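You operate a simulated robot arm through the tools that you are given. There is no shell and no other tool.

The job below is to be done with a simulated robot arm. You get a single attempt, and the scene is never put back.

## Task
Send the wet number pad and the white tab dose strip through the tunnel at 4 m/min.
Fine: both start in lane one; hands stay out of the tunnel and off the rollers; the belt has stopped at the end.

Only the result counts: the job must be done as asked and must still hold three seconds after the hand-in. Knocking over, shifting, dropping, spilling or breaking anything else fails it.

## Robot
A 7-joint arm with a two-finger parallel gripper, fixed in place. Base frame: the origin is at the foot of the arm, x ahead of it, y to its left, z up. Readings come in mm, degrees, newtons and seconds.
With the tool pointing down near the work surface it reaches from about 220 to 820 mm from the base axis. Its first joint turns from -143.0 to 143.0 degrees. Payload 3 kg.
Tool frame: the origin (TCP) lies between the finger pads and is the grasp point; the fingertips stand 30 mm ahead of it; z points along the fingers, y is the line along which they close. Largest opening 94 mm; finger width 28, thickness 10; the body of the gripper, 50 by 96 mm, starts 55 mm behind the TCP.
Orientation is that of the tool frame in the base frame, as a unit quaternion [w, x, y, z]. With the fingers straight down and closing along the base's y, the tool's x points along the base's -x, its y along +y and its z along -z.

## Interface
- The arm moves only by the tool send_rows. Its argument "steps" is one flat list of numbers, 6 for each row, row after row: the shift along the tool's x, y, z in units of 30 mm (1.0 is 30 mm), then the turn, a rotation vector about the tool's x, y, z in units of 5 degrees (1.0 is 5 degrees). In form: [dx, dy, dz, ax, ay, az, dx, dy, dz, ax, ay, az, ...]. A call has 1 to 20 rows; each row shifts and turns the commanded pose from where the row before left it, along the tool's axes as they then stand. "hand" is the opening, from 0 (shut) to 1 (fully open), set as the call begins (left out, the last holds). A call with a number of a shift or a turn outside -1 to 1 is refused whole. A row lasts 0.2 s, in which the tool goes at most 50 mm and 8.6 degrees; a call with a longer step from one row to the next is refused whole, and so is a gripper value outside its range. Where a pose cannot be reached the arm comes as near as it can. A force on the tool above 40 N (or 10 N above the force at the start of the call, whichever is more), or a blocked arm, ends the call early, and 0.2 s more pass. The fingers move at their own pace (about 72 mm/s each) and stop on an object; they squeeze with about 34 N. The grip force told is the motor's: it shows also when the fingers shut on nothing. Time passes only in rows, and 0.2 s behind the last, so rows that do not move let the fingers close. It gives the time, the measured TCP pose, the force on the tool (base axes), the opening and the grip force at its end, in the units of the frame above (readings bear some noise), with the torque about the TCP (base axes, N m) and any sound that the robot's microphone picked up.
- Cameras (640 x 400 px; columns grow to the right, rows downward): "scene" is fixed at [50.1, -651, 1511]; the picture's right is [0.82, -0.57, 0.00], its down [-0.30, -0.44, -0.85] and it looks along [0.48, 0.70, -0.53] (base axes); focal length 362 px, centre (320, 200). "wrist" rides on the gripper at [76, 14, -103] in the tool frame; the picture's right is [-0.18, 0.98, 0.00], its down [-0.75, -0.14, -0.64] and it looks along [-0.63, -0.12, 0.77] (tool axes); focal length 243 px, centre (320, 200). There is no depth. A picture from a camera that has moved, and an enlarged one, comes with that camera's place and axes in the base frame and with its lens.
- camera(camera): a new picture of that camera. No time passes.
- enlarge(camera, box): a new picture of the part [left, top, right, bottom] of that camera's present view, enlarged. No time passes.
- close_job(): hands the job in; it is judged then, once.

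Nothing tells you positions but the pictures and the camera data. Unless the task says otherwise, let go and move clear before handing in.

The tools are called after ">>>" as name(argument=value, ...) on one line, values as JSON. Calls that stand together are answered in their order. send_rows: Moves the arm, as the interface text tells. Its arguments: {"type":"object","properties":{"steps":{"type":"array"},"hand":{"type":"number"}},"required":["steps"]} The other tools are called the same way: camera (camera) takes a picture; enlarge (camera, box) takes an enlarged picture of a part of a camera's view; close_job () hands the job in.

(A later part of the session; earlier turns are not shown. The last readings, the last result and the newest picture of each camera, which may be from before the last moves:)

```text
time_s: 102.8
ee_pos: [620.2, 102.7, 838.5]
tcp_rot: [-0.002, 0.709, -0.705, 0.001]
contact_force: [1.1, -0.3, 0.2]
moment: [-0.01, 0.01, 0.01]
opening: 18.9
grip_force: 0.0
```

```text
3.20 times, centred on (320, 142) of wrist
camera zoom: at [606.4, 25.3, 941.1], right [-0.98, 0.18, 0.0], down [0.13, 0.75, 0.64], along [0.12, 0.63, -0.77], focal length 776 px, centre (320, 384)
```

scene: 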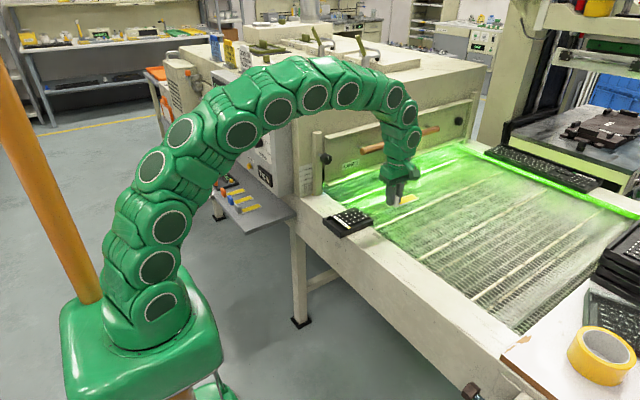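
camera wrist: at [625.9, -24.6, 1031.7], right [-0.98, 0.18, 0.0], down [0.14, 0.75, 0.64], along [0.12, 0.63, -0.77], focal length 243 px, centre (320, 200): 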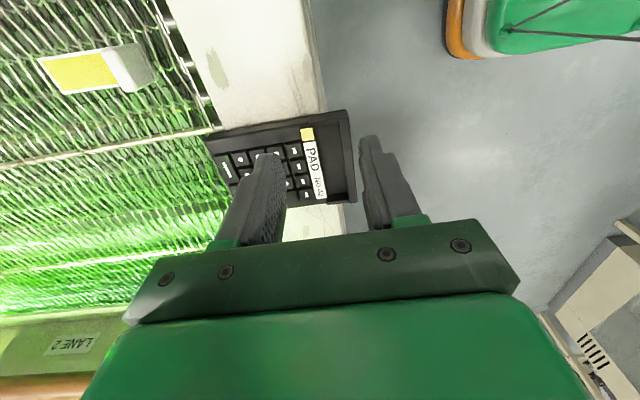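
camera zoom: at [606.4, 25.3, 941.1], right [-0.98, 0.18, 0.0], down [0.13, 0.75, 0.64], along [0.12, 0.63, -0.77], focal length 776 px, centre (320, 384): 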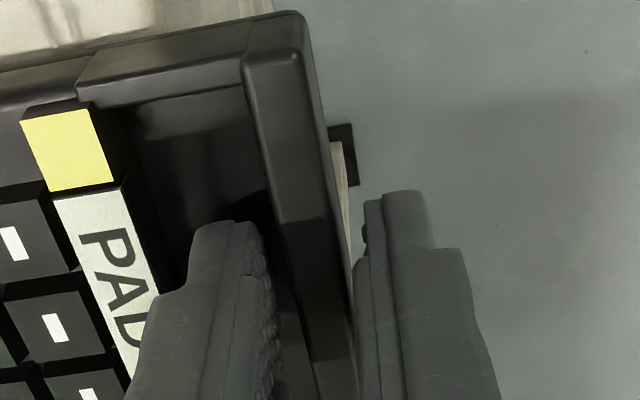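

The pad is flat again and the hand is unloaded. Closing on the rim.

>>> send_rows(steps=[0, 0, 0, 0, 0, 0, 0, 0, 0, 0, 0, 0, 0, 0, 0, 0, 0, 0, 0, 0, 0, 0, 0, 0, 0, 0, 0, 0, 0, 0], hand=0)

>>> enlarge(camera="scene", box=[318, 200, 382, 245])

>>> enlarge(camera="wrist", box=[220, 80, 420, 205])

```text
time_s: 104.0
ee_pos: [620.6, 102.2, 839.2]
tcp_rot: [-0.001, 0.709, -0.705, 0.001]
contact_force: [0.1, 0.4, -0.2]
moment: [0.0, 0.08, 0.0]
opening: 9.2
grip_force: 33.5
```

```text
8.89 times, centred on (350, 222) of scene
camera zoom: at [50.1, -651.0, 1511.0], right [0.82, -0.57, 0.0], down [-0.3, -0.44, -0.85], along [0.48, 0.7, -0.53], focal length 3218 px, centre (53, 0)
```

zoom: 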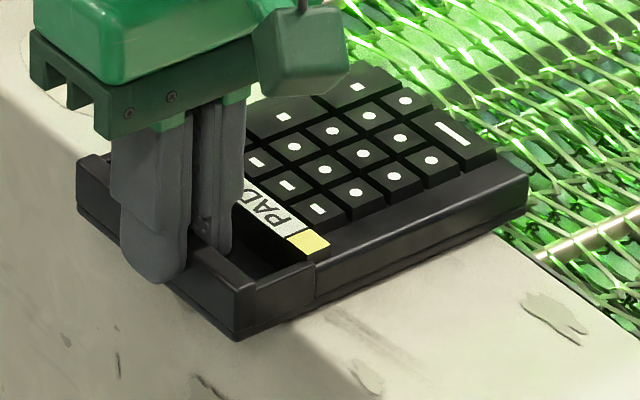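

```text
3.20 times, centred on (320, 142) of wrist
camera zoom: at [606.6, 25.3, 941.4], right [-0.98, 0.18, 0.0], down [0.13, 0.75, 0.64], along [0.12, 0.63, -0.77], focal length 776 px, centre (320, 384)
```

zoom: 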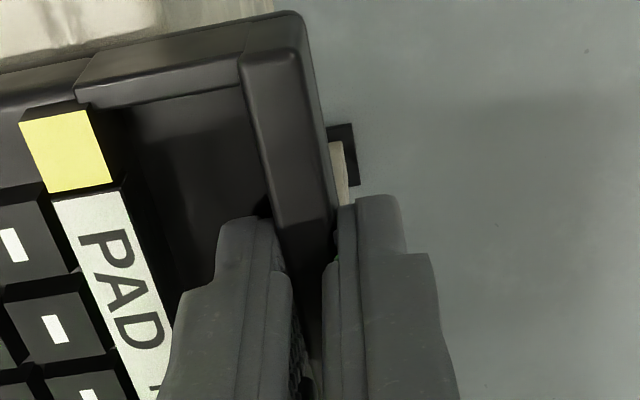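

The rim is gripped (9.2 mm, 33.5 N). Lifting very slowly.

>>> send_rows(steps=[0, 0, -0.05, 0, 0, 0, 0, 0, -0.05, 0, 0, 0, 0, 0, -0.05, 0, 0, 0, 0, 0, -0.05, 0, 0, 0])

>>> enlarge(camera="scene", box=[318, 200, 382, 245])

```text
time_s: 105.0
ee_pos: [620.5, 103.2, 846.3]
tcp_rot: [-0.001, 0.709, -0.705, 0.002]
contact_force: [-0.1, -0.9, -1.4]
moment: [0.0, 0.06, 0.04]
opening: 9.1
grip_force: 33.7
```

```text
8.89 times, centred on (350, 222) of scene
camera zoom: at [50.1, -651.0, 1511.0], right [0.82, -0.57, 0.0], down [-0.3, -0.44, -0.85], along [0.48, 0.7, -0.53], focal length 3218 px, centre (53, 0)
```

zoom: 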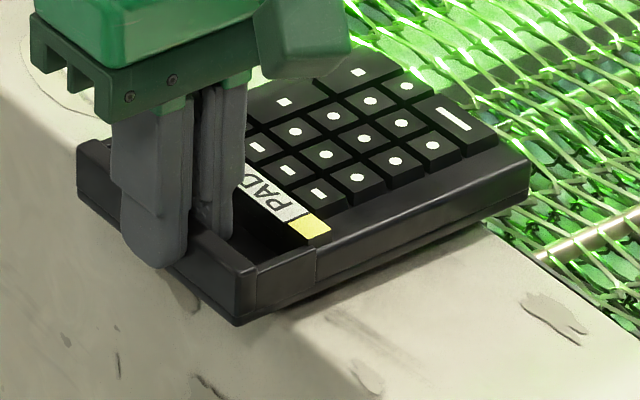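

The pad is coming up with the hand. Continuing gently.

>>> send_rows(steps=[0, 0, -0.06, 0, 0, 0, 0, 0, -0.08, 0, 0, 0, 0, 0, -0.1, 0, 0, 0, 0, 0, -0.1, 0, 0, 0, 0, 0, -0.1, 0, 0, 0, 0, 0, -0.06, 0, 0, 0])

>>> enlarge(camera="scene", box=[318, 190, 398, 246])

>>> camera(camera="wrist")

```text
time_s: 106.3
ee_pos: [621.2, 103.6, 860.5]
tcp_rot: [-0.002, 0.71, -0.705, 0.002]
contact_force: [-0.1, -0.4, -1.0]
moment: [-0.01, 0.1, 0.0]
opening: 9.3
grip_force: 34.0
```

```text
7.14 times, centred on (358, 218) of scene
camera zoom: at [50.1, -651.0, 1511.0], right [0.82, -0.57, 0.0], down [-0.3, -0.44, -0.85], along [0.48, 0.7, -0.53], focal length 2586 px, centre (49, 71)
```

zoom: 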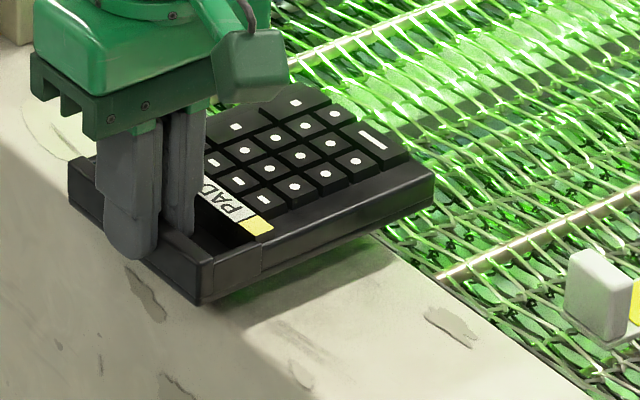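

```text
taken
camera wrist: at [607.5, 26.0, 962.3], right [-0.98, 0.18, 0.0], down [0.13, 0.75, 0.64], along [0.12, 0.63, -0.77], focal length 243 px, centre (320, 200)
```

wrist: 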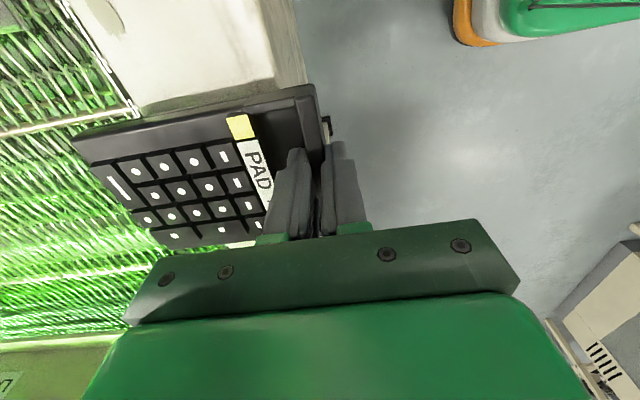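

The pad is lifted level and clear of the rail. Raising a bit more and carrying it slowly +x over the belt.

>>> send_rows(steps=[0, 0, -0.1, 0, 0, 0, 0, -0.05, -0.15, 0, 0, 0, 0, -0.12, -0.1, 0, 0, 0, 0, -0.2, 0, 0, 0, 0, 0, -0.28, 0, 0, 0, 0, 0, -0.32, 0, 0, 0, 0, 0, -0.34, 0, 0, 0, 0, 0, -0.34, 0, 0, 0, 0, 0, -0.34, 0, 0, 0, 0, 0, -0.34, 0, 0, 0, 0, 0, -0.34, 0, 0, 0, 0, 0, -0.34, 0, 0, 0, 0, 0, -0.34, 0, 0, 0, 0, 0, -0.34, 0, 0, 0, 0, 0, -0.34, 0, 0, 0, 0, 0, -0.34, 0, 0, 0, 0, 0, -0.32, 0, 0, 0, 0, 0, -0.28, 0, 0, 0, 0, 0, -0.2, 0, 0, 0, 0, 0, -0.12, 0, 0, 0, 0])

>>> camera(camera="scene")

>>> camera(camera="wrist")

```text
time_s: 110.5
ee_pos: [780.5, 103.4, 872.8]
tcp_rot: [-0.001, 0.709, -0.706, 0.001]
contact_force: [-0.2, 0.0, -1.0]
moment: [-0.01, 0.09, -0.01]
opening: 9.0
grip_force: 33.9
```

```text
taken
```

scene: 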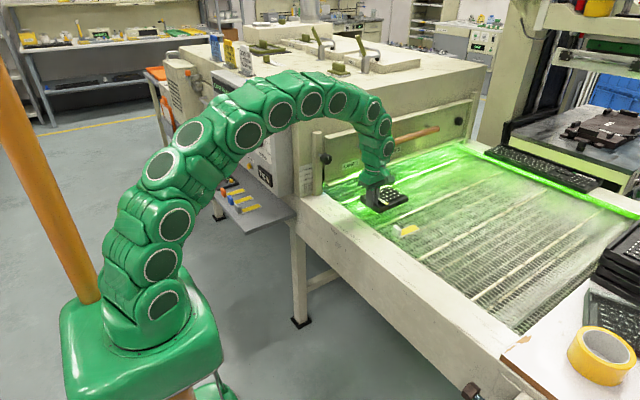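

```text
taken
camera wrist: at [766.1, 25.9, 973.6], right [-0.98, 0.18, 0.0], down [0.13, 0.75, 0.64], along [0.12, 0.63, -0.77], focal length 243 px, centre (320, 200)
```

wrist: 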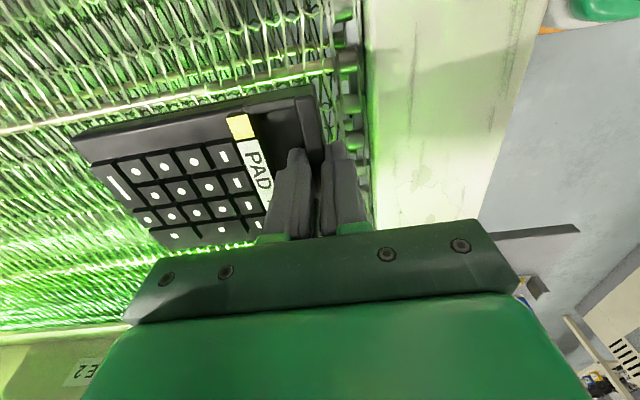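

The pad is over the belt at TCP x = 780. I'll go 8 mm further in and lower it.

>>> send_rows(steps=[0, -0.13, 0.05, 0, 0, 0, 0, -0.13, 0.15, 0, 0, 0, 0, 0, 0.25, 0, 0, 0, 0, 0, 0.3, 0, 0, 0, 0, 0, 0.3, 0, 0, 0, 0, 0, 0.25, 0, 0, 0, 0, 0, 0.15, 0, 0, 0, 0, 0, 0.1, 0, 0, 0])

>>> enlarge(camera="scene", box=[340, 170, 440, 240])

>>> camera(camera="wrist")

```text
time_s: 112.3
ee_pos: [785.9, 104.5, 825.7]
tcp_rot: [-0.002, 0.71, -0.705, 0.001]
contact_force: [0.2, -0.5, -1.1]
moment: [-0.02, 0.08, -0.02]
opening: 9.5
grip_force: 34.2
```

```text
5.71 times, centred on (390, 205) of scene
camera zoom: at [50.1, -651.0, 1511.0], right [0.82, -0.57, 0.0], down [-0.3, -0.44, -0.85], along [0.48, 0.7, -0.53], focal length 2068 px, centre (-80, 171)
```

zoom: 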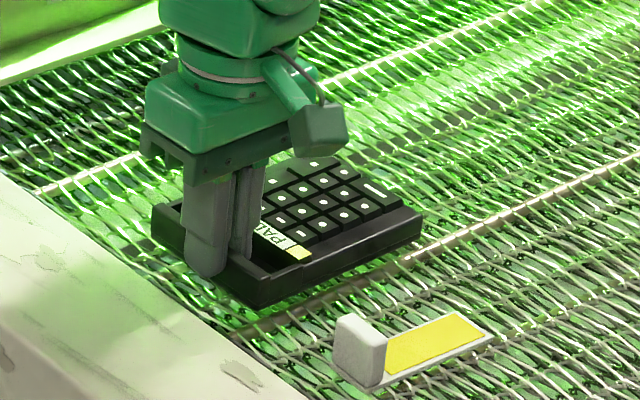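

```text
taken
camera wrist: at [773.0, 27.1, 927.0], right [-0.98, 0.18, 0.0], down [0.13, 0.75, 0.64], along [0.12, 0.63, -0.77], focal length 243 px, centre (320, 200)
```

wrist: 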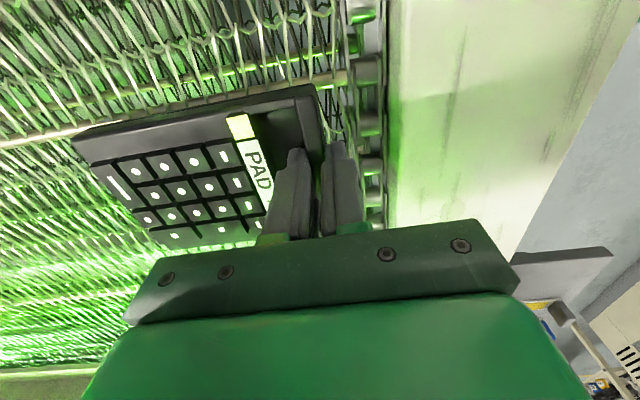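

The pad hovers well inside lane one, about 40 mm ahead of the strip. Lowering in small steps to contact.

>>> send_rows(steps=[0, 0, 0.08, 0, 0, 0, 0, 0, 0.08, 0, 0, 0])

>>> send_rows(steps=[0, 0, 0.08, 0, 0, 0])

>>> send_rows(steps=[0, 0, 0.06, 0, 0, 0])

>>> enlarge(camera="scene", box=[350, 185, 430, 235])

```text
time_s: 113.0
ee_pos: [787.2, 104.3, 820.7]
tcp_rot: [-0.001, 0.709, -0.705, 0.002]
contact_force: [0.5, 0.3, -1.4]
moment: [-0.01, 0.12, 0.0]
opening: 9.3
grip_force: 34.1
```

```text
time_s: 113.3
ee_pos: [787.1, 103.5, 817.8]
tcp_rot: [-0.002, 0.709, -0.705, 0.002]
contact_force: [-0.2, 0.1, -1.8]
moment: [0.0, 0.09, -0.02]
opening: 9.4
grip_force: 34.1
```

```text
time_s: 113.8
ee_pos: [786.0, 104.2, 815.6]
tcp_rot: [-0.001, 0.709, -0.705, 0.001]
contact_force: [0.4, 0.5, -1.1]
moment: [0.01, 0.07, 0.01]
opening: 9.4
grip_force: 33.8
```

```text
8.00 times, centred on (390, 210) of scene
camera zoom: at [50.1, -651.0, 1511.0], right [0.82, -0.57, 0.0], down [-0.3, -0.44, -0.85], along [0.48, 0.7, -0.53], focal length 2896 px, centre (-240, 120)
```

zoom: 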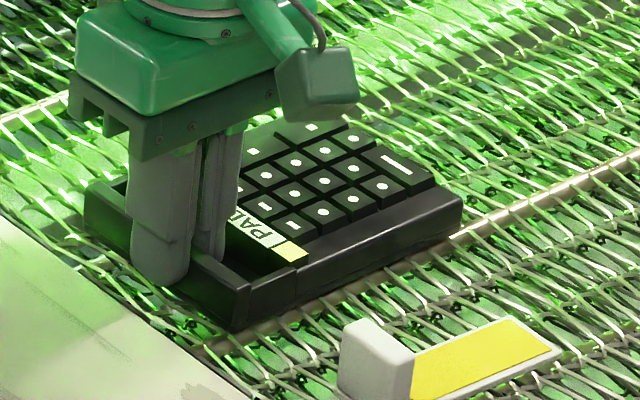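

>>> send_rows(steps=[0, 0, 0.06, 0, 0, 0])

>>> send_rows(steps=[0, 0, 0.05, 0, 0, 0])

>>> send_rows(steps=[0, 0, 0.05, 0, 0, 0])

```text
time_s: 114.2
ee_pos: [787.8, 104.0, 814.1]
tcp_rot: [-0.001, 0.709, -0.706, 0.002]
contact_force: [0.4, -0.1, -1.2]
moment: [-0.02, 0.06, 0.01]
opening: 9.2
grip_force: 34.2
```

```text
time_s: 114.5
ee_pos: [786.9, 103.6, 814.6]
tcp_rot: [-0.002, 0.709, -0.705, 0.002]
contact_force: [-7.7, -3.2, 21.9]
moment: [0.18, 0.29, 0.07]
opening: 9.3
grip_force: 33.7
```

```text
time_s: 115.0
ee_pos: [787.0, 102.9, 813.2]
tcp_rot: [-0.003, 0.71, -0.704, 0.003]
contact_force: [-0.5, -5.5, 29.3]
moment: [-0.13, 0.12, 0.05]
opening: 9.7
grip_force: 34.4
```

Contact with the belt at TCP z ≈ 813.5. Easing up 1 mm and releasing the rim.

>>> send_rows(steps=[0, 0, -0.05, 0, 0, 0, 0, 0, 0, 0, 0, 0])

>>> send_rows(steps=[0, 0, 0, 0, 0, 0, 0, 0, 0, 0, 0, 0, 0, 0, 0, 0, 0, 0], hand=0.19)

>>> enlarge(camera="scene", box=[350, 185, 430, 235])

>>> enlarge(camera="wrist", box=[220, 80, 420, 205])

```text
time_s: 115.5
ee_pos: [787.0, 105.2, 813.4]
tcp_rot: [-0.002, 0.709, -0.705, 0.002]
contact_force: [5.8, -0.1, 14.1]
moment: [-0.03, -0.11, 0.01]
opening: 9.4
grip_force: 34.4
```

```text
time_s: 116.3
ee_pos: [786.4, 104.3, 813.9]
tcp_rot: [-0.001, 0.709, -0.705, 0.001]
contact_force: [-1.1, 0.5, 2.3]
moment: [-0.01, 0.03, 0.01]
opening: 17.4
grip_force: 0.1
```

```text
8.00 times, centred on (390, 210) of scene
camera zoom: at [50.1, -651.0, 1511.0], right [0.82, -0.57, 0.0], down [-0.3, -0.44, -0.85], along [0.48, 0.7, -0.53], focal length 2896 px, centre (-240, 120)
```

zoom: 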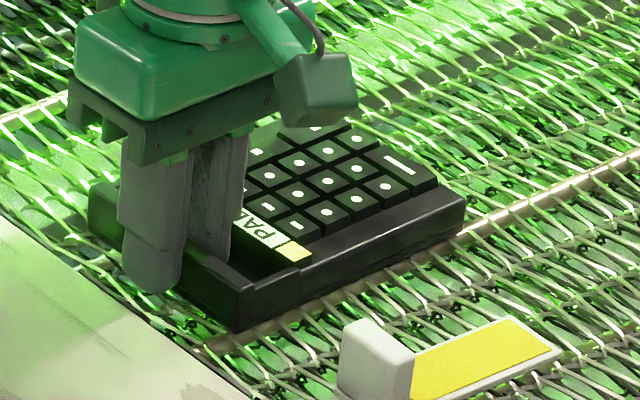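

```text
3.20 times, centred on (320, 142) of wrist
camera zoom: at [773.5, 26.9, 914.7], right [-0.98, 0.18, 0.0], down [0.13, 0.75, 0.64], along [0.12, 0.63, -0.77], focal length 776 px, centre (320, 384)
```

zoom: 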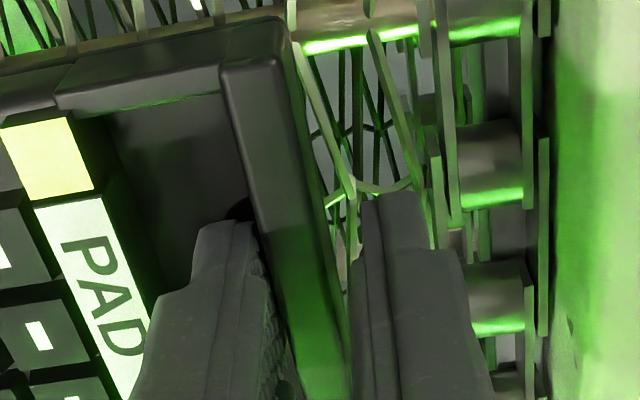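

Released; the pad rests on the mesh. Rising straight up and then checking both items.

>>> send_rows(steps=[0, 0, -0.1, 0, 0, 0, 0, 0, -0.15, 0, 0, 0, 0, 0, -0.3, 0, 0, 0, 0, 0, -0.6, 0, 0, 0, 0, 0, -0.9, 0, 0, 0, 0, 0, -0.9, 0, 0, 0, 0, 0, -0.9, 0, 0, 0, 0, 0, 0, 0, 0, 0])

>>> camera(camera="wrist")

>>> enlarge(camera="scene", box=[310, 110, 450, 240])

```text
time_s: 118.2
ee_pos: [786.2, 104.7, 928.8]
tcp_rot: [-0.001, 0.709, -0.705, 0.001]
contact_force: [-0.3, -0.2, -0.4]
moment: [0.02, 0.03, 0.03]
opening: 17.8
grip_force: 0.1
```

```text
taken
camera wrist: at [772.4, 27.7, 1030.7], right [-0.98, 0.18, 0.0], down [0.13, 0.75, 0.64], along [0.12, 0.63, -0.77], focal length 243 px, centre (320, 200)
```

wrist: 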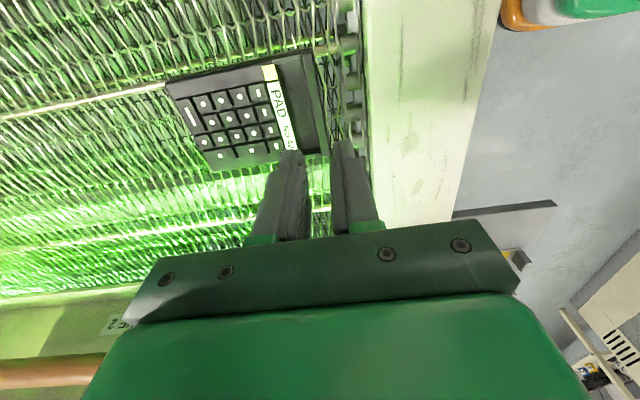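

```text
3.08 times, centred on (380, 175) of scene
camera zoom: at [50.1, -651.0, 1511.0], right [0.82, -0.57, 0.0], down [-0.3, -0.44, -0.85], along [0.48, 0.7, -0.53], focal length 1114 px, centre (135, 277)
```

zoom: 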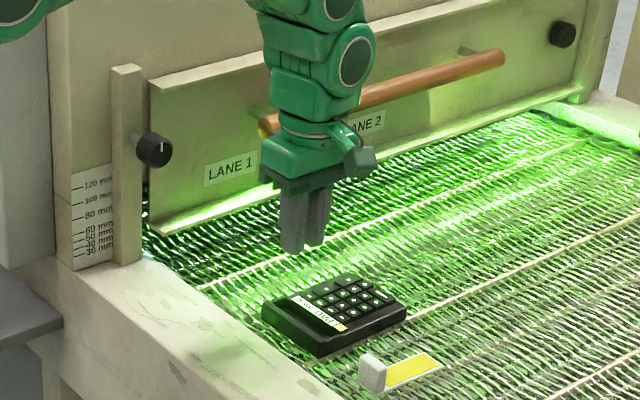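

Both items lie in lane one. Before starting the belt I want to confirm the door gap is tall enough, so I'll back off and tilt the camera toward the tunnel mouth.

>>> send_rows(steps=[0.71, 0.8, 0, 0, 0, 0, 0.71, 0.8, 0, 0, 0, 0, 0.71, 0.8, 0, 0, 0, 0, 0.71, 0.8, 0, 0, 0, 0, 0, 0, 0, 0, -1, 0, 0, 0, 0, 0, -1, 0, 0, 0, 0, 0, -1, 0, 0, 0, 0, 0, -1, 0, 0, 0, 0, 0, -1, 0, 0, 0, 0, 0, -1, 0, 0, 0, 0, 0, -1, 0, 0, 0, 0, 0, 0, 0])

>>> camera(camera="wrist")

>>> camera(camera="scene")

```text
time_s: 120.8
ee_pos: [693.0, 18.9, 927.9]
tcp_rot: [-0.214, 0.677, -0.672, -0.211]
contact_force: [0.0, 0.1, 0.8]
moment: [0.0, -0.01, -0.01]
opening: 18.1
grip_force: 0.1
```

```text
taken
camera wrist: at [678.4, -103.8, 967.0], right [-0.98, 0.14, 0.1], down [0.13, 0.25, 0.96], along [0.11, 0.96, -0.26], focal length 243 px, centre (320, 200)
```

wrist: 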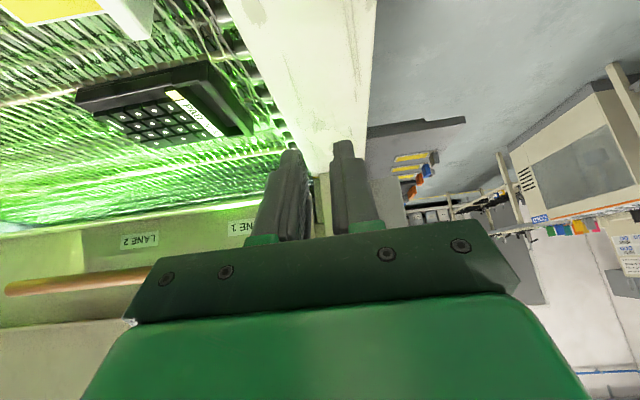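

```text
taken
```

scene: 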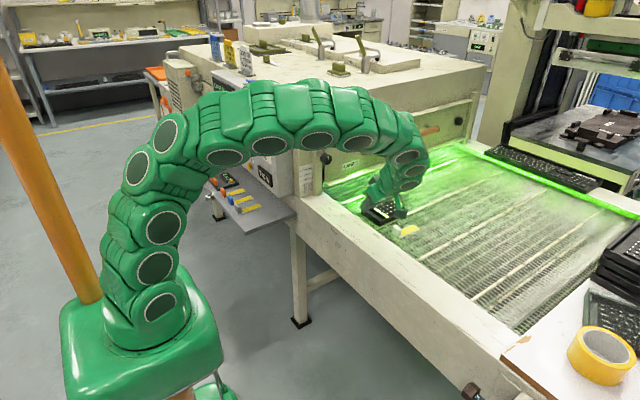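

>>> enlarge(camera="wrist", box=[60, 130, 320, 260])

>>> enlarge(camera="wrist", box=[360, 90, 640, 265])

```text
2.46 times, centred on (190, 195) of wrist
camera zoom: at [678.4, -103.8, 967.0], right [-0.98, 0.14, 0.1], down [0.13, 0.25, 0.96], along [0.11, 0.96, -0.26], focal length 597 px, centre (640, 212)
```

zoom: 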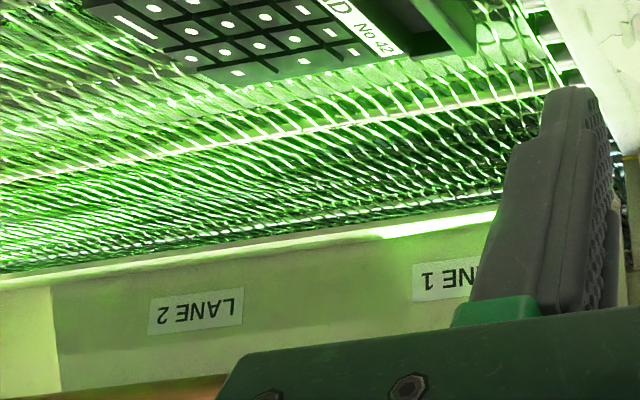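

```text
2.29 times, centred on (500, 178) of wrist
camera zoom: at [678.4, -103.8, 967.0], right [-0.98, 0.14, 0.1], down [0.13, 0.25, 0.96], along [0.11, 0.96, -0.26], focal length 555 px, centre (-91, 251)
```

zoom: 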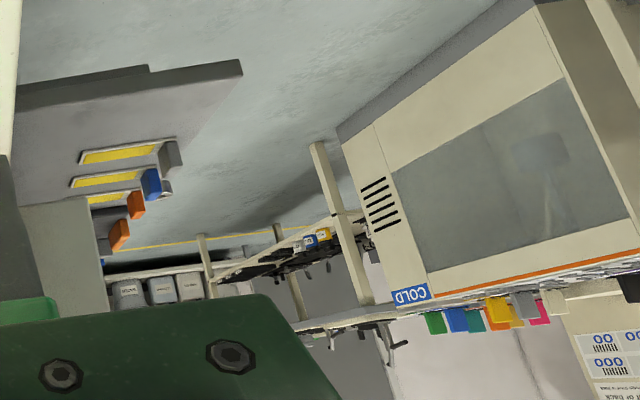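

The door's lower edge is about 70 mm above the belt, well over the 31 mm tab and 20 mm pad. Next I'll study the panel buttons, the shelf items near them and the machine's exit end.

>>> enlarge(camera="scene", box=[150, 40, 230, 90])

>>> enlarge(camera="scene", box=[180, 80, 260, 130])

>>> enlarge(camera="scene", box=[160, 120, 240, 190])

>>> enlarge(camera="scene", box=[240, 20, 400, 120])

>>> enlarge(camera="scene", box=[380, 0, 540, 100])

```text
8.00 times, centred on (190, 65) of scene
camera zoom: at [50.1, -651.0, 1511.0], right [0.82, -0.57, 0.0], down [-0.3, -0.44, -0.85], along [0.48, 0.7, -0.53], focal length 2896 px, centre (1360, 1280)
```

zoom: 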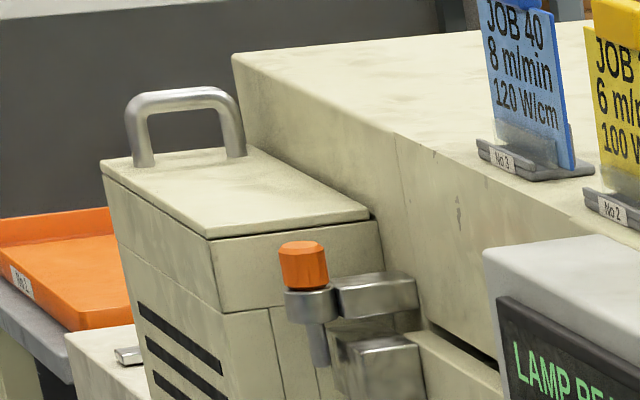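

```text
8.00 times, centred on (220, 105) of scene
camera zoom: at [50.1, -651.0, 1511.0], right [0.82, -0.57, 0.0], down [-0.3, -0.44, -0.85], along [0.48, 0.7, -0.53], focal length 2896 px, centre (1120, 960)
```

zoom: 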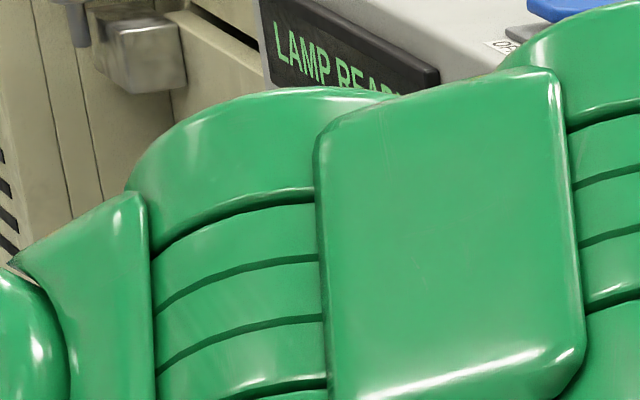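

```text
5.71 times, centred on (200, 155) of scene
camera zoom: at [50.1, -651.0, 1511.0], right [0.82, -0.57, 0.0], down [-0.3, -0.44, -0.85], along [0.48, 0.7, -0.53], focal length 2068 px, centre (1006, 457)
```

zoom: 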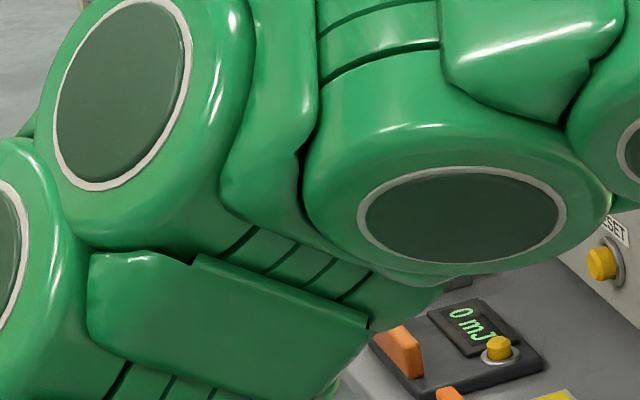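

```text
4.00 times, centred on (320, 70) of scene
camera zoom: at [50.1, -651.0, 1511.0], right [0.82, -0.57, 0.0], down [-0.3, -0.44, -0.85], along [0.48, 0.7, -0.53], focal length 1448 px, centre (320, 720)
```

zoom: 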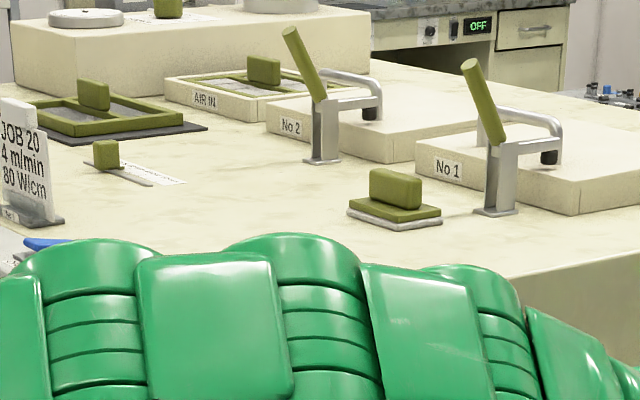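

```text
4.00 times, centred on (460, 50) of scene
camera zoom: at [50.1, -651.0, 1511.0], right [0.82, -0.57, 0.0], down [-0.3, -0.44, -0.85], along [0.48, 0.7, -0.53], focal length 1448 px, centre (-240, 800)
```

zoom: 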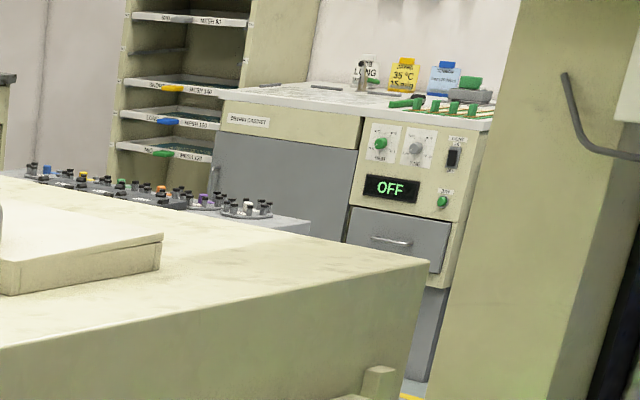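

From the scene geometry the machine body ends near y ≈ 1484, with an outfeed conveyor running to roughly y ≈ 2250–2400. At 67 mm/s the belt should run about 26 s. Now I'll untilt, rise and move back toward the panel.

>>> send_rows(steps=[0, 0, 0, 0, 1, 0, 0, 0, 0, 0, 1, 0, 0, 0, 0, 0, 1, 0, 0, 0, 0, 0, 1, 0, 0, 0, 0, 0, 1, 0, 0, 0, 0, 0, 1, 0, 0, 0, 0, 0, 1, 0, 0, 0, -0.8, 0, 0, 0, 0, 0, -0.8, 0, 0, 0, 0, 0, -0.8, 0, 0, 0, -0.937, 0.71, 0, 0, 0, 0, -0.937, 0.71, 0, 0, 0, 0, -0.937, 0.71, 0, 0, 0, 0, -0.937, 0.71, 0, 0, 0, 0, -0.937, 0.71, 0, 0, 0, 0, -0.937, 0.71, 0, 0, 0, 0, -0.937, 0.71, 0, 0, 0, 0, -0.937, 0.71, 0, 0, 0, 0, -0.937, 0.71, 0, 0, 0, 0, -0.937, 0.71, 0, 0, 0, 0], hand=0)

>>> camera(camera="scene")

```text
time_s: 125.0
ee_pos: [478.6, 296.9, 998.1]
tcp_rot: [-0.002, 0.709, -0.705, 0.002]
contact_force: [-0.6, 0.1, -0.4]
moment: [-0.01, -0.04, -0.01]
opening: 0.1
grip_force: 33.2
```

```text
taken
```

scene: 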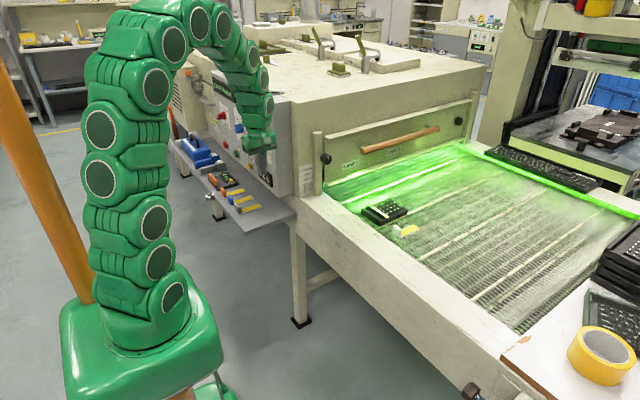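

Clear view: pad and strip sit on the belt. Moving on along the panel to about y = 560.

>>> send_rows(steps=[-0.974, 0.105, 0, 0, 0, 0, -0.974, 0.105, 0, 0, 0, 0, -0.974, 0.105, 0, 0, 0, 0, -0.974, 0.105, 0, 0, 0, 0, -0.974, 0.105, 0, 0, 0, 0, -0.974, 0.105, 0, 0, 0, 0, -0.974, 0.105, 0, 0, 0, 0, -0.974, 0.105, 0, 0, 0, 0, -0.974, 0.105, 0, 0, 0, 0, 0, 0, 0, 0, 0, 0])

>>> camera(camera="wrist")

```text
time_s: 127.2
ee_pos: [447.1, 561.4, 1000.2]
tcp_rot: [-0.002, 0.709, -0.705, 0.001]
contact_force: [0.5, 0.6, 0.3]
moment: [0.02, 0.03, 0.01]
opening: 0.0
grip_force: 32.7
```

```text
taken
camera wrist: at [432.8, 484.3, 1102.3], right [-0.98, 0.18, 0.0], down [0.13, 0.75, 0.64], along [0.12, 0.63, -0.77], focal length 243 px, centre (320, 200)
```

wrist: 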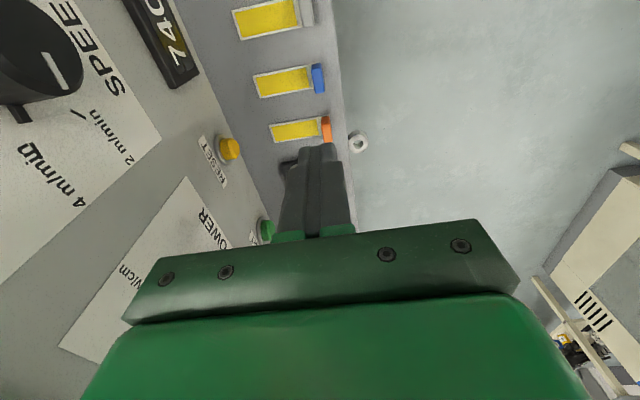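

The speed pointer is visibly on 4 m/min from here. Now I'll yaw the hand 45° toward the START button and begin tilting up.

>>> send_rows(steps=[0, 0, 0, 0, 0, -1, 0, 0, 0, 0, 0, -1, 0, 0, 0, 0, 0, -1, 0, 0, 0, 0, 0, -1, 0, 0, 0, 0, 0, -1, 0, 0, 0, 0, 0, -1, 0, 0, 0, 0, 0, -1, 0, 0, 0, 0, 0, -1, 0, 0, 0, 0, 0, -1, 0, 0, 0, 1, 0, 0, 0, 0, 0, 1, 0, 0, 0, 0, 0, 1, 0, 0, 0, 0, 0, 1, 0, 0, 0, 0, 0, 1, 0, 0, 0, 0, 0, 1, 0, 0, 0, 0, 0, 0, 0, 0])

>>> camera(camera="wrist")

>>> camera(camera="scene")

```text
time_s: 130.6
ee_pos: [446.7, 560.9, 999.5]
tcp_rot: [-0.241, 0.893, -0.367, 0.102]
contact_force: [0.4, 0.1, 0.0]
moment: [-0.01, -0.02, -0.01]
opening: 0.0
grip_force: 32.8
```

```text
taken
camera wrist: at [455.8, 460.4, 1080.0], right [-0.73, -0.48, -0.5], down [-0.68, 0.39, 0.62], along [-0.1, 0.79, -0.6], focal length 243 px, centre (320, 200)
```

wrist: 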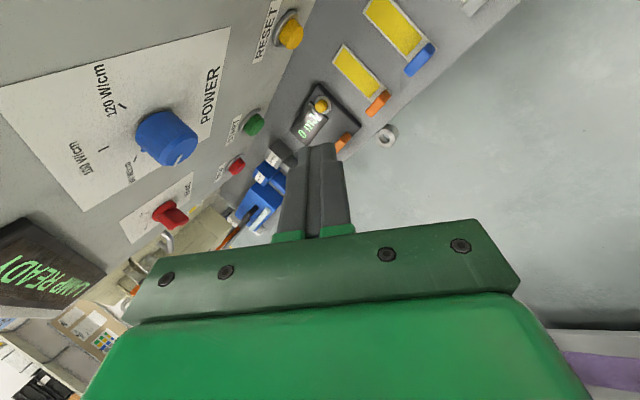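

```text
taken
```

scene: 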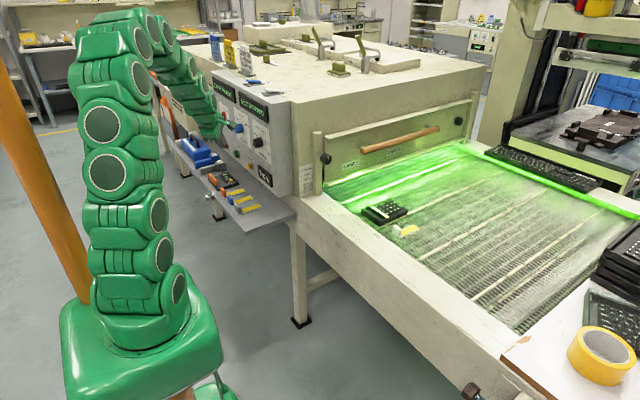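

Good overview of all panel buttons; START is at about [553, 713, 867] and STOP about [553, 825, 867]. I'll move toward START and tilt up to about 20° below horizontal.

>>> send_rows(steps=[-0.33, -0.274, 0.937, 0, 0, 0, -0.33, -0.274, 0.937, 0, 0, 0, -0.33, -0.274, 0.937, 0, 0, 0, -0.33, -0.274, 0.937, 0, 0, 0, -0.33, -0.274, 0.8, 0, 0, 0, -0.33, -0.274, 0.4, 0, 0, 0, 0, 0, 0, 0, 0, 0])

>>> camera(camera="wrist")

>>> camera(camera="scene")

```text
time_s: 132.2
ee_pos: [486.5, 684.6, 895.0]
tcp_rot: [-0.239, 0.894, -0.366, 0.101]
contact_force: [0.8, 0.5, -0.2]
moment: [0.02, -0.01, -0.01]
opening: 0.0
grip_force: 33.2
```

```text
taken
camera wrist: at [496.0, 585.1, 976.5], right [-0.73, -0.48, -0.49], down [-0.68, 0.39, 0.62], along [-0.11, 0.79, -0.61], focal length 243 px, centre (320, 200)
```

wrist: 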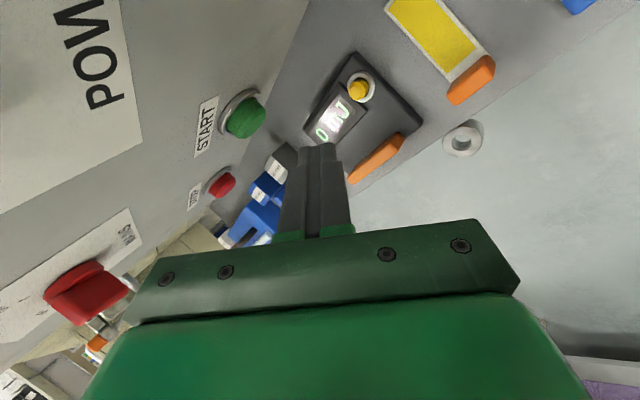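

```text
taken
```

scene: 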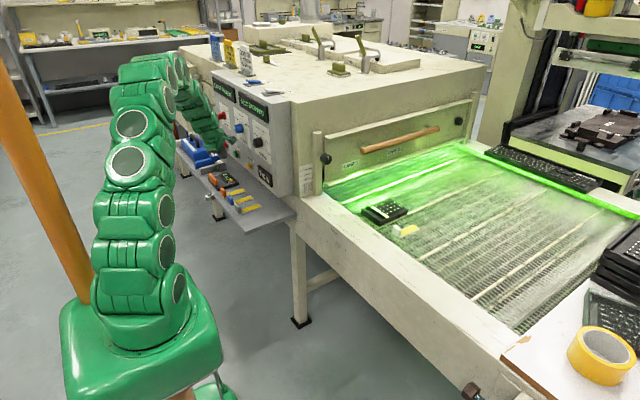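

>>> send_rows(steps=[0, 0, 0, 1, 0, 0, 0, 0, 0, 1, 0, 0, 0, 0, 0, 1, 0, 0, 0, 0, 0, 1, 0, 0, 0, 0, 0, 1, 0, 0, 0, 0, 0, 1, 0, 0, 0, 0, 0, 1, 0, 0, 0, 0, 0, 1, 0, 0, 0, 0, 0, 0, 0, 0])

>>> camera(camera="wrist")

>>> camera(camera="scene")

```text
time_s: 134.2
ee_pos: [486.7, 684.0, 894.9]
tcp_rot: [-0.532, 0.757, -0.31, 0.22]
contact_force: [-0.2, 0.4, 0.2]
moment: [0.03, -0.01, 0.0]
opening: 0.0
grip_force: 32.7
```

```text
taken
camera wrist: at [470.1, 558.5, 916.0], right [-0.36, -0.11, -0.93], down [-0.93, 0.13, 0.35], along [0.09, 0.98, -0.15], focal length 243 px, centre (320, 200)
```

wrist: 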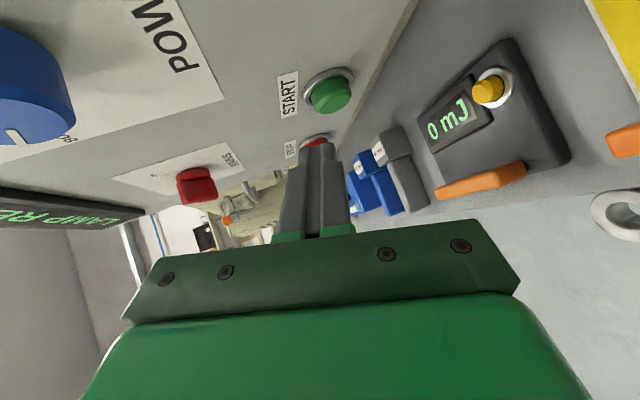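

```text
taken
```

scene: 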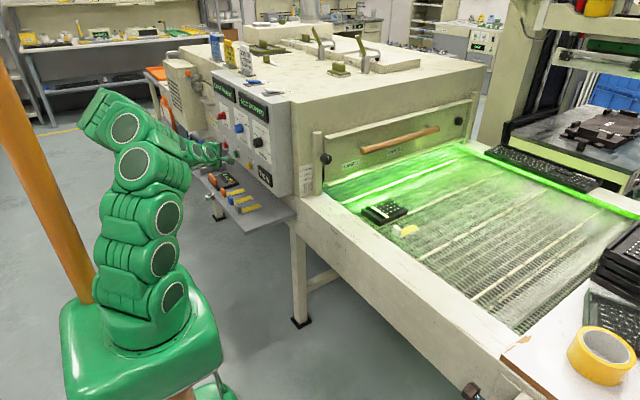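

Now the tool points obliquely at the START button, which I place at about [557, 730, 853]. I'll bring the closed fingertips closer and re-check alignment.

>>> send_rows(steps=[0.025, 0.31, 0.665, 0, 0, 0, 0.025, 0.31, 0.665, 0, 0, 0, 0, 0, 0, 0, 0, 0])

>>> camera(camera="wrist")

>>> enlarge(camera="scene", box=[200, 120, 264, 160])

```text
time_s: 134.9
ee_pos: [509.5, 706.5, 864.9]
tcp_rot: [-0.531, 0.757, -0.31, 0.22]
contact_force: [0.6, -0.7, -0.3]
moment: [0.04, -0.01, 0.02]
opening: 0.3
grip_force: 33.1
```

```text
taken
camera wrist: at [493.7, 580.6, 885.1], right [-0.36, -0.11, -0.93], down [-0.93, 0.13, 0.35], along [0.09, 0.98, -0.15], focal length 243 px, centre (320, 200)
```

wrist: 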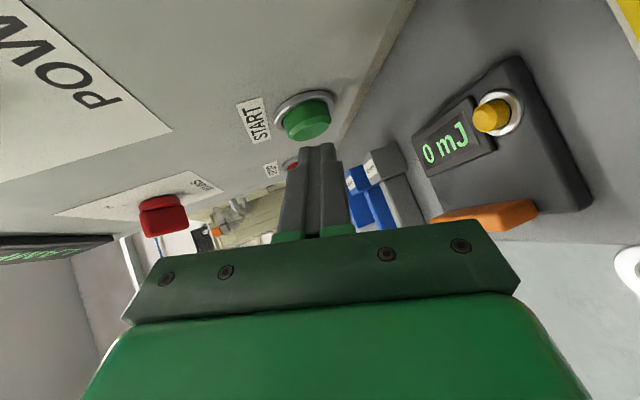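

```text
10.00 times, centred on (232, 140) of scene
camera zoom: at [50.1, -651.0, 1511.0], right [0.82, -0.57, 0.0], down [-0.3, -0.44, -0.85], along [0.48, 0.7, -0.53], focal length 3620 px, centre (1200, 800)
```

zoom: 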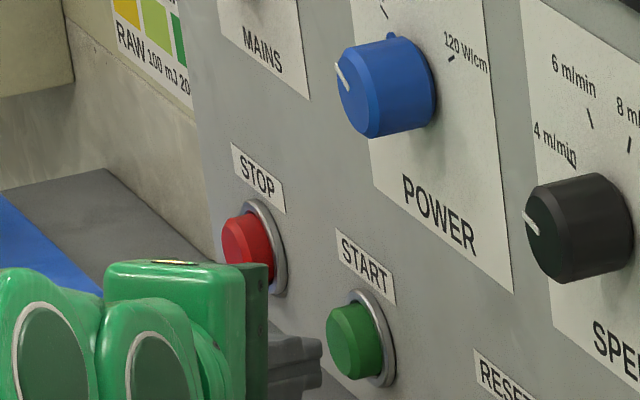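

The tip is at about [531, 726, 854] and the START face at [553, 718, 855]; the finger's leading corner lines up with the button centre. I'll approach along +x to just short of contact.

>>> send_rows(steps=[0.071, -0.0235, 0.0663, 0, 0, 0, 0.071, -0.0235, 0.0663, 0, 0, 0, 0, 0, 0, 0, 0, 0])

>>> enlarge(camera="wrist", box=[220, 60, 420, 185])

>>> enlarge(camera="scene", box=[200, 120, 264, 160])

```text
time_s: 135.8
ee_pos: [517.0, 706.5, 864.9]
tcp_rot: [-0.531, 0.758, -0.309, 0.22]
contact_force: [-0.3, -0.7, 0.0]
moment: [-0.01, -0.02, -0.04]
opening: 0.3
grip_force: 32.8
```

```text
3.20 times, centred on (320, 122) of wrist
camera zoom: at [499.6, 580.3, 885.2], right [-0.36, -0.11, -0.93], down [-0.93, 0.13, 0.35], along [0.09, 0.98, -0.15], focal length 776 px, centre (320, 448)
```

zoom: 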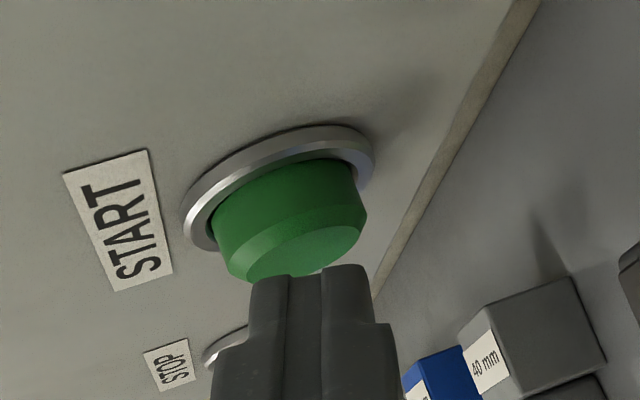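

```text
10.00 times, centred on (232, 140) of scene
camera zoom: at [50.1, -651.0, 1511.0], right [0.82, -0.57, 0.0], down [-0.3, -0.44, -0.85], along [0.48, 0.7, -0.53], focal length 3620 px, centre (1200, 800)
```

zoom: 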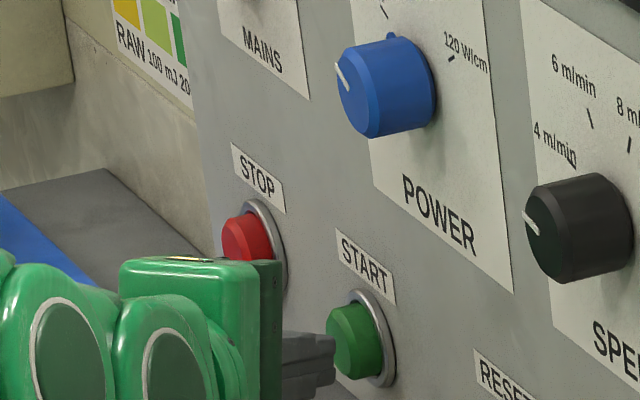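

The fingertips are lined up on START. Before pressing it, I'll rehearse reaching the STOP button so I know it's within reach: back off 25 mm and slide +y.

>>> send_rows(steps=[-0.592, 0.196, -0.552, 0, 0, 0, -0.639, -0.2205, 0.608, 0, 0, 0, -0.639, -0.2205, 0.608, 0, 0, 0, -0.639, -0.2205, 0.608, 0, 0, 0, -0.639, -0.2205, 0.608, 0, 0, 0, 0, 0, 0, 0, 0, 0])

>>> camera(camera="wrist")

>>> enlarge(camera="scene", box=[190, 115, 254, 155])

```text
time_s: 137.2
ee_pos: [491.3, 815.4, 863.3]
tcp_rot: [-0.531, 0.758, -0.309, 0.22]
contact_force: [0.3, -0.4, 0.2]
moment: [0.0, 0.01, 0.04]
opening: 0.0
grip_force: 33.2
```

```text
taken
camera wrist: at [474.7, 689.7, 885.1], right [-0.36, -0.11, -0.93], down [-0.93, 0.13, 0.35], along [0.09, 0.98, -0.15], focal length 243 px, centre (320, 200)
```

wrist: 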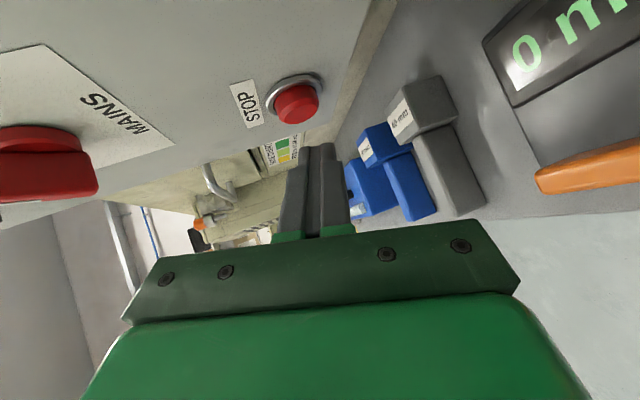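

```text
10.00 times, centred on (222, 135) of scene
camera zoom: at [50.1, -651.0, 1511.0], right [0.82, -0.57, 0.0], down [-0.3, -0.44, -0.85], along [0.48, 0.7, -0.53], focal length 3620 px, centre (1300, 850)
```

zoom: 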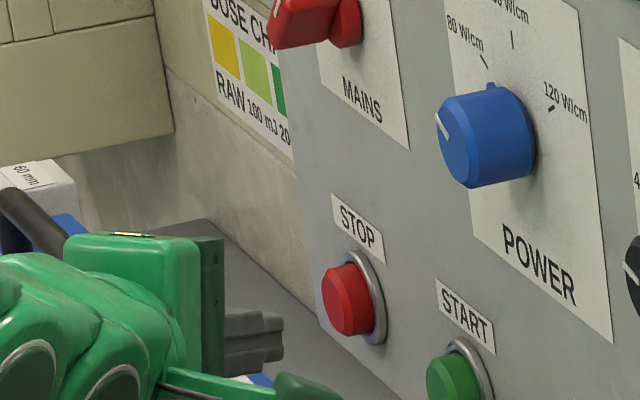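

STOP is reachable, about 120 mm beyond START. I'll refine its alignment too by moving 10 mm further and approaching to just short of contact.

>>> send_rows(steps=[-0.234, -0.081, 0.223, 0, 0, 0, 0.26, -0.086, 0.243, 0, 0, 0, 0.26, -0.086, 0.243, 0, 0, 0, 0, 0, 0, 0, 0, 0])

>>> enlarge(camera="wrist", box=[220, 60, 420, 185])

>>> enlarge(camera="scene", box=[190, 115, 254, 155])

```text
time_s: 138.2
ee_pos: [512.6, 824.4, 864.6]
tcp_rot: [-0.531, 0.757, -0.31, 0.22]
contact_force: [0.2, 0.9, 0.8]
moment: [-0.01, -0.01, -0.03]
opening: 0.0
grip_force: 32.9
```

```text
3.20 times, centred on (320, 122) of wrist
camera zoom: at [496.5, 698.3, 885.2], right [-0.36, -0.11, -0.93], down [-0.93, 0.14, 0.35], along [0.09, 0.98, -0.15], focal length 776 px, centre (320, 448)
```

zoom: 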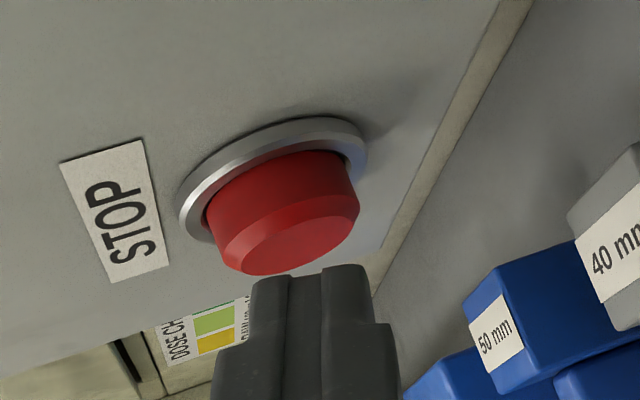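

```text
10.00 times, centred on (222, 135) of scene
camera zoom: at [50.1, -651.0, 1511.0], right [0.82, -0.57, 0.0], down [-0.3, -0.44, -0.85], along [0.48, 0.7, -0.53], focal length 3620 px, centre (1300, 850)
```

zoom: 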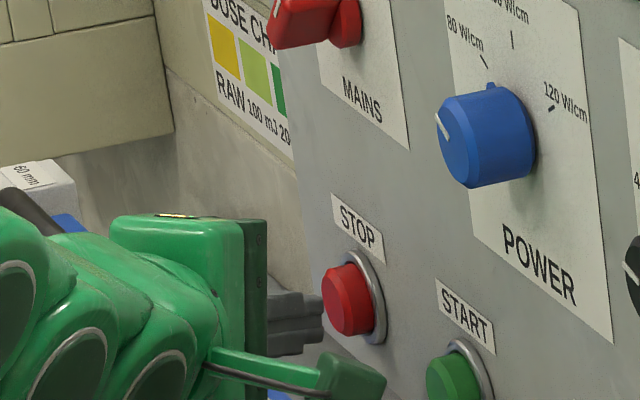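

STOP aligns the same way, 118 mm beyond START. Now back to START at its pre-press position.

>>> send_rows(steps=[-0.521, 0.1725, -0.486, 0, 0, 0, 0.692, 0.239, -0.658, 0, 0, 0, 0.692, 0.239, -0.658, 0, 0, 0, 0.692, 0.239, -0.658, 0, 0, 0, 0.692, 0.239, -0.658, 0, 0, 0, 0.296, -0.098, 0.276, 0, 0, 0, 0.296, -0.098, 0.276, 0, 0, 0, 0, 0, 0, 0, 0, 0])

>>> enlarge(camera="wrist", box=[220, 60, 420, 185])

>>> camera(camera="scene")

```text
time_s: 139.9
ee_pos: [515.6, 707.5, 865.5]
tcp_rot: [-0.532, 0.757, -0.311, 0.219]
contact_force: [0.0, -0.6, 0.0]
moment: [-0.01, 0.02, 0.01]
opening: 0.2
grip_force: 33.0
```

```text
3.20 times, centred on (320, 122) of wrist
camera zoom: at [499.1, 581.2, 885.3], right [-0.36, -0.11, -0.93], down [-0.93, 0.13, 0.35], along [0.09, 0.98, -0.15], focal length 776 px, centre (320, 448)
```

zoom: 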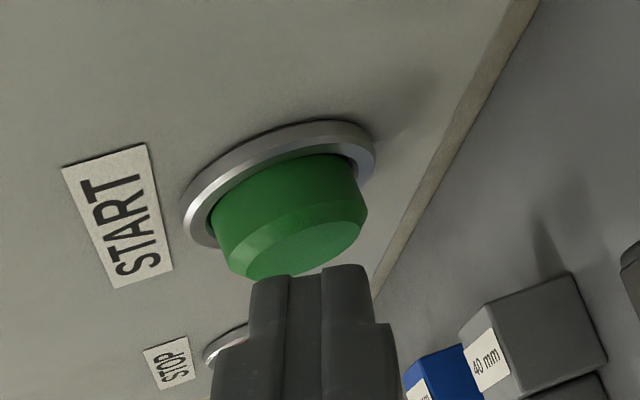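

```text
taken
```

scene: 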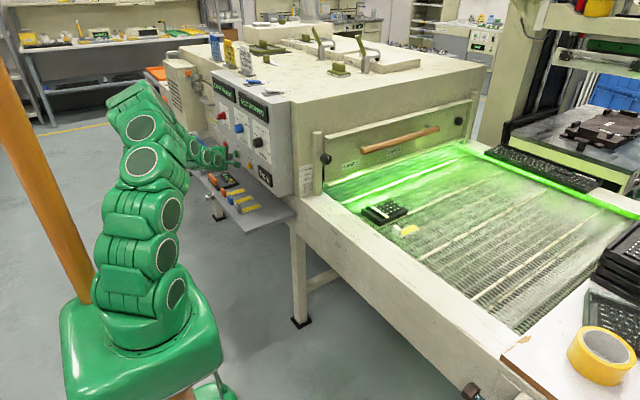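

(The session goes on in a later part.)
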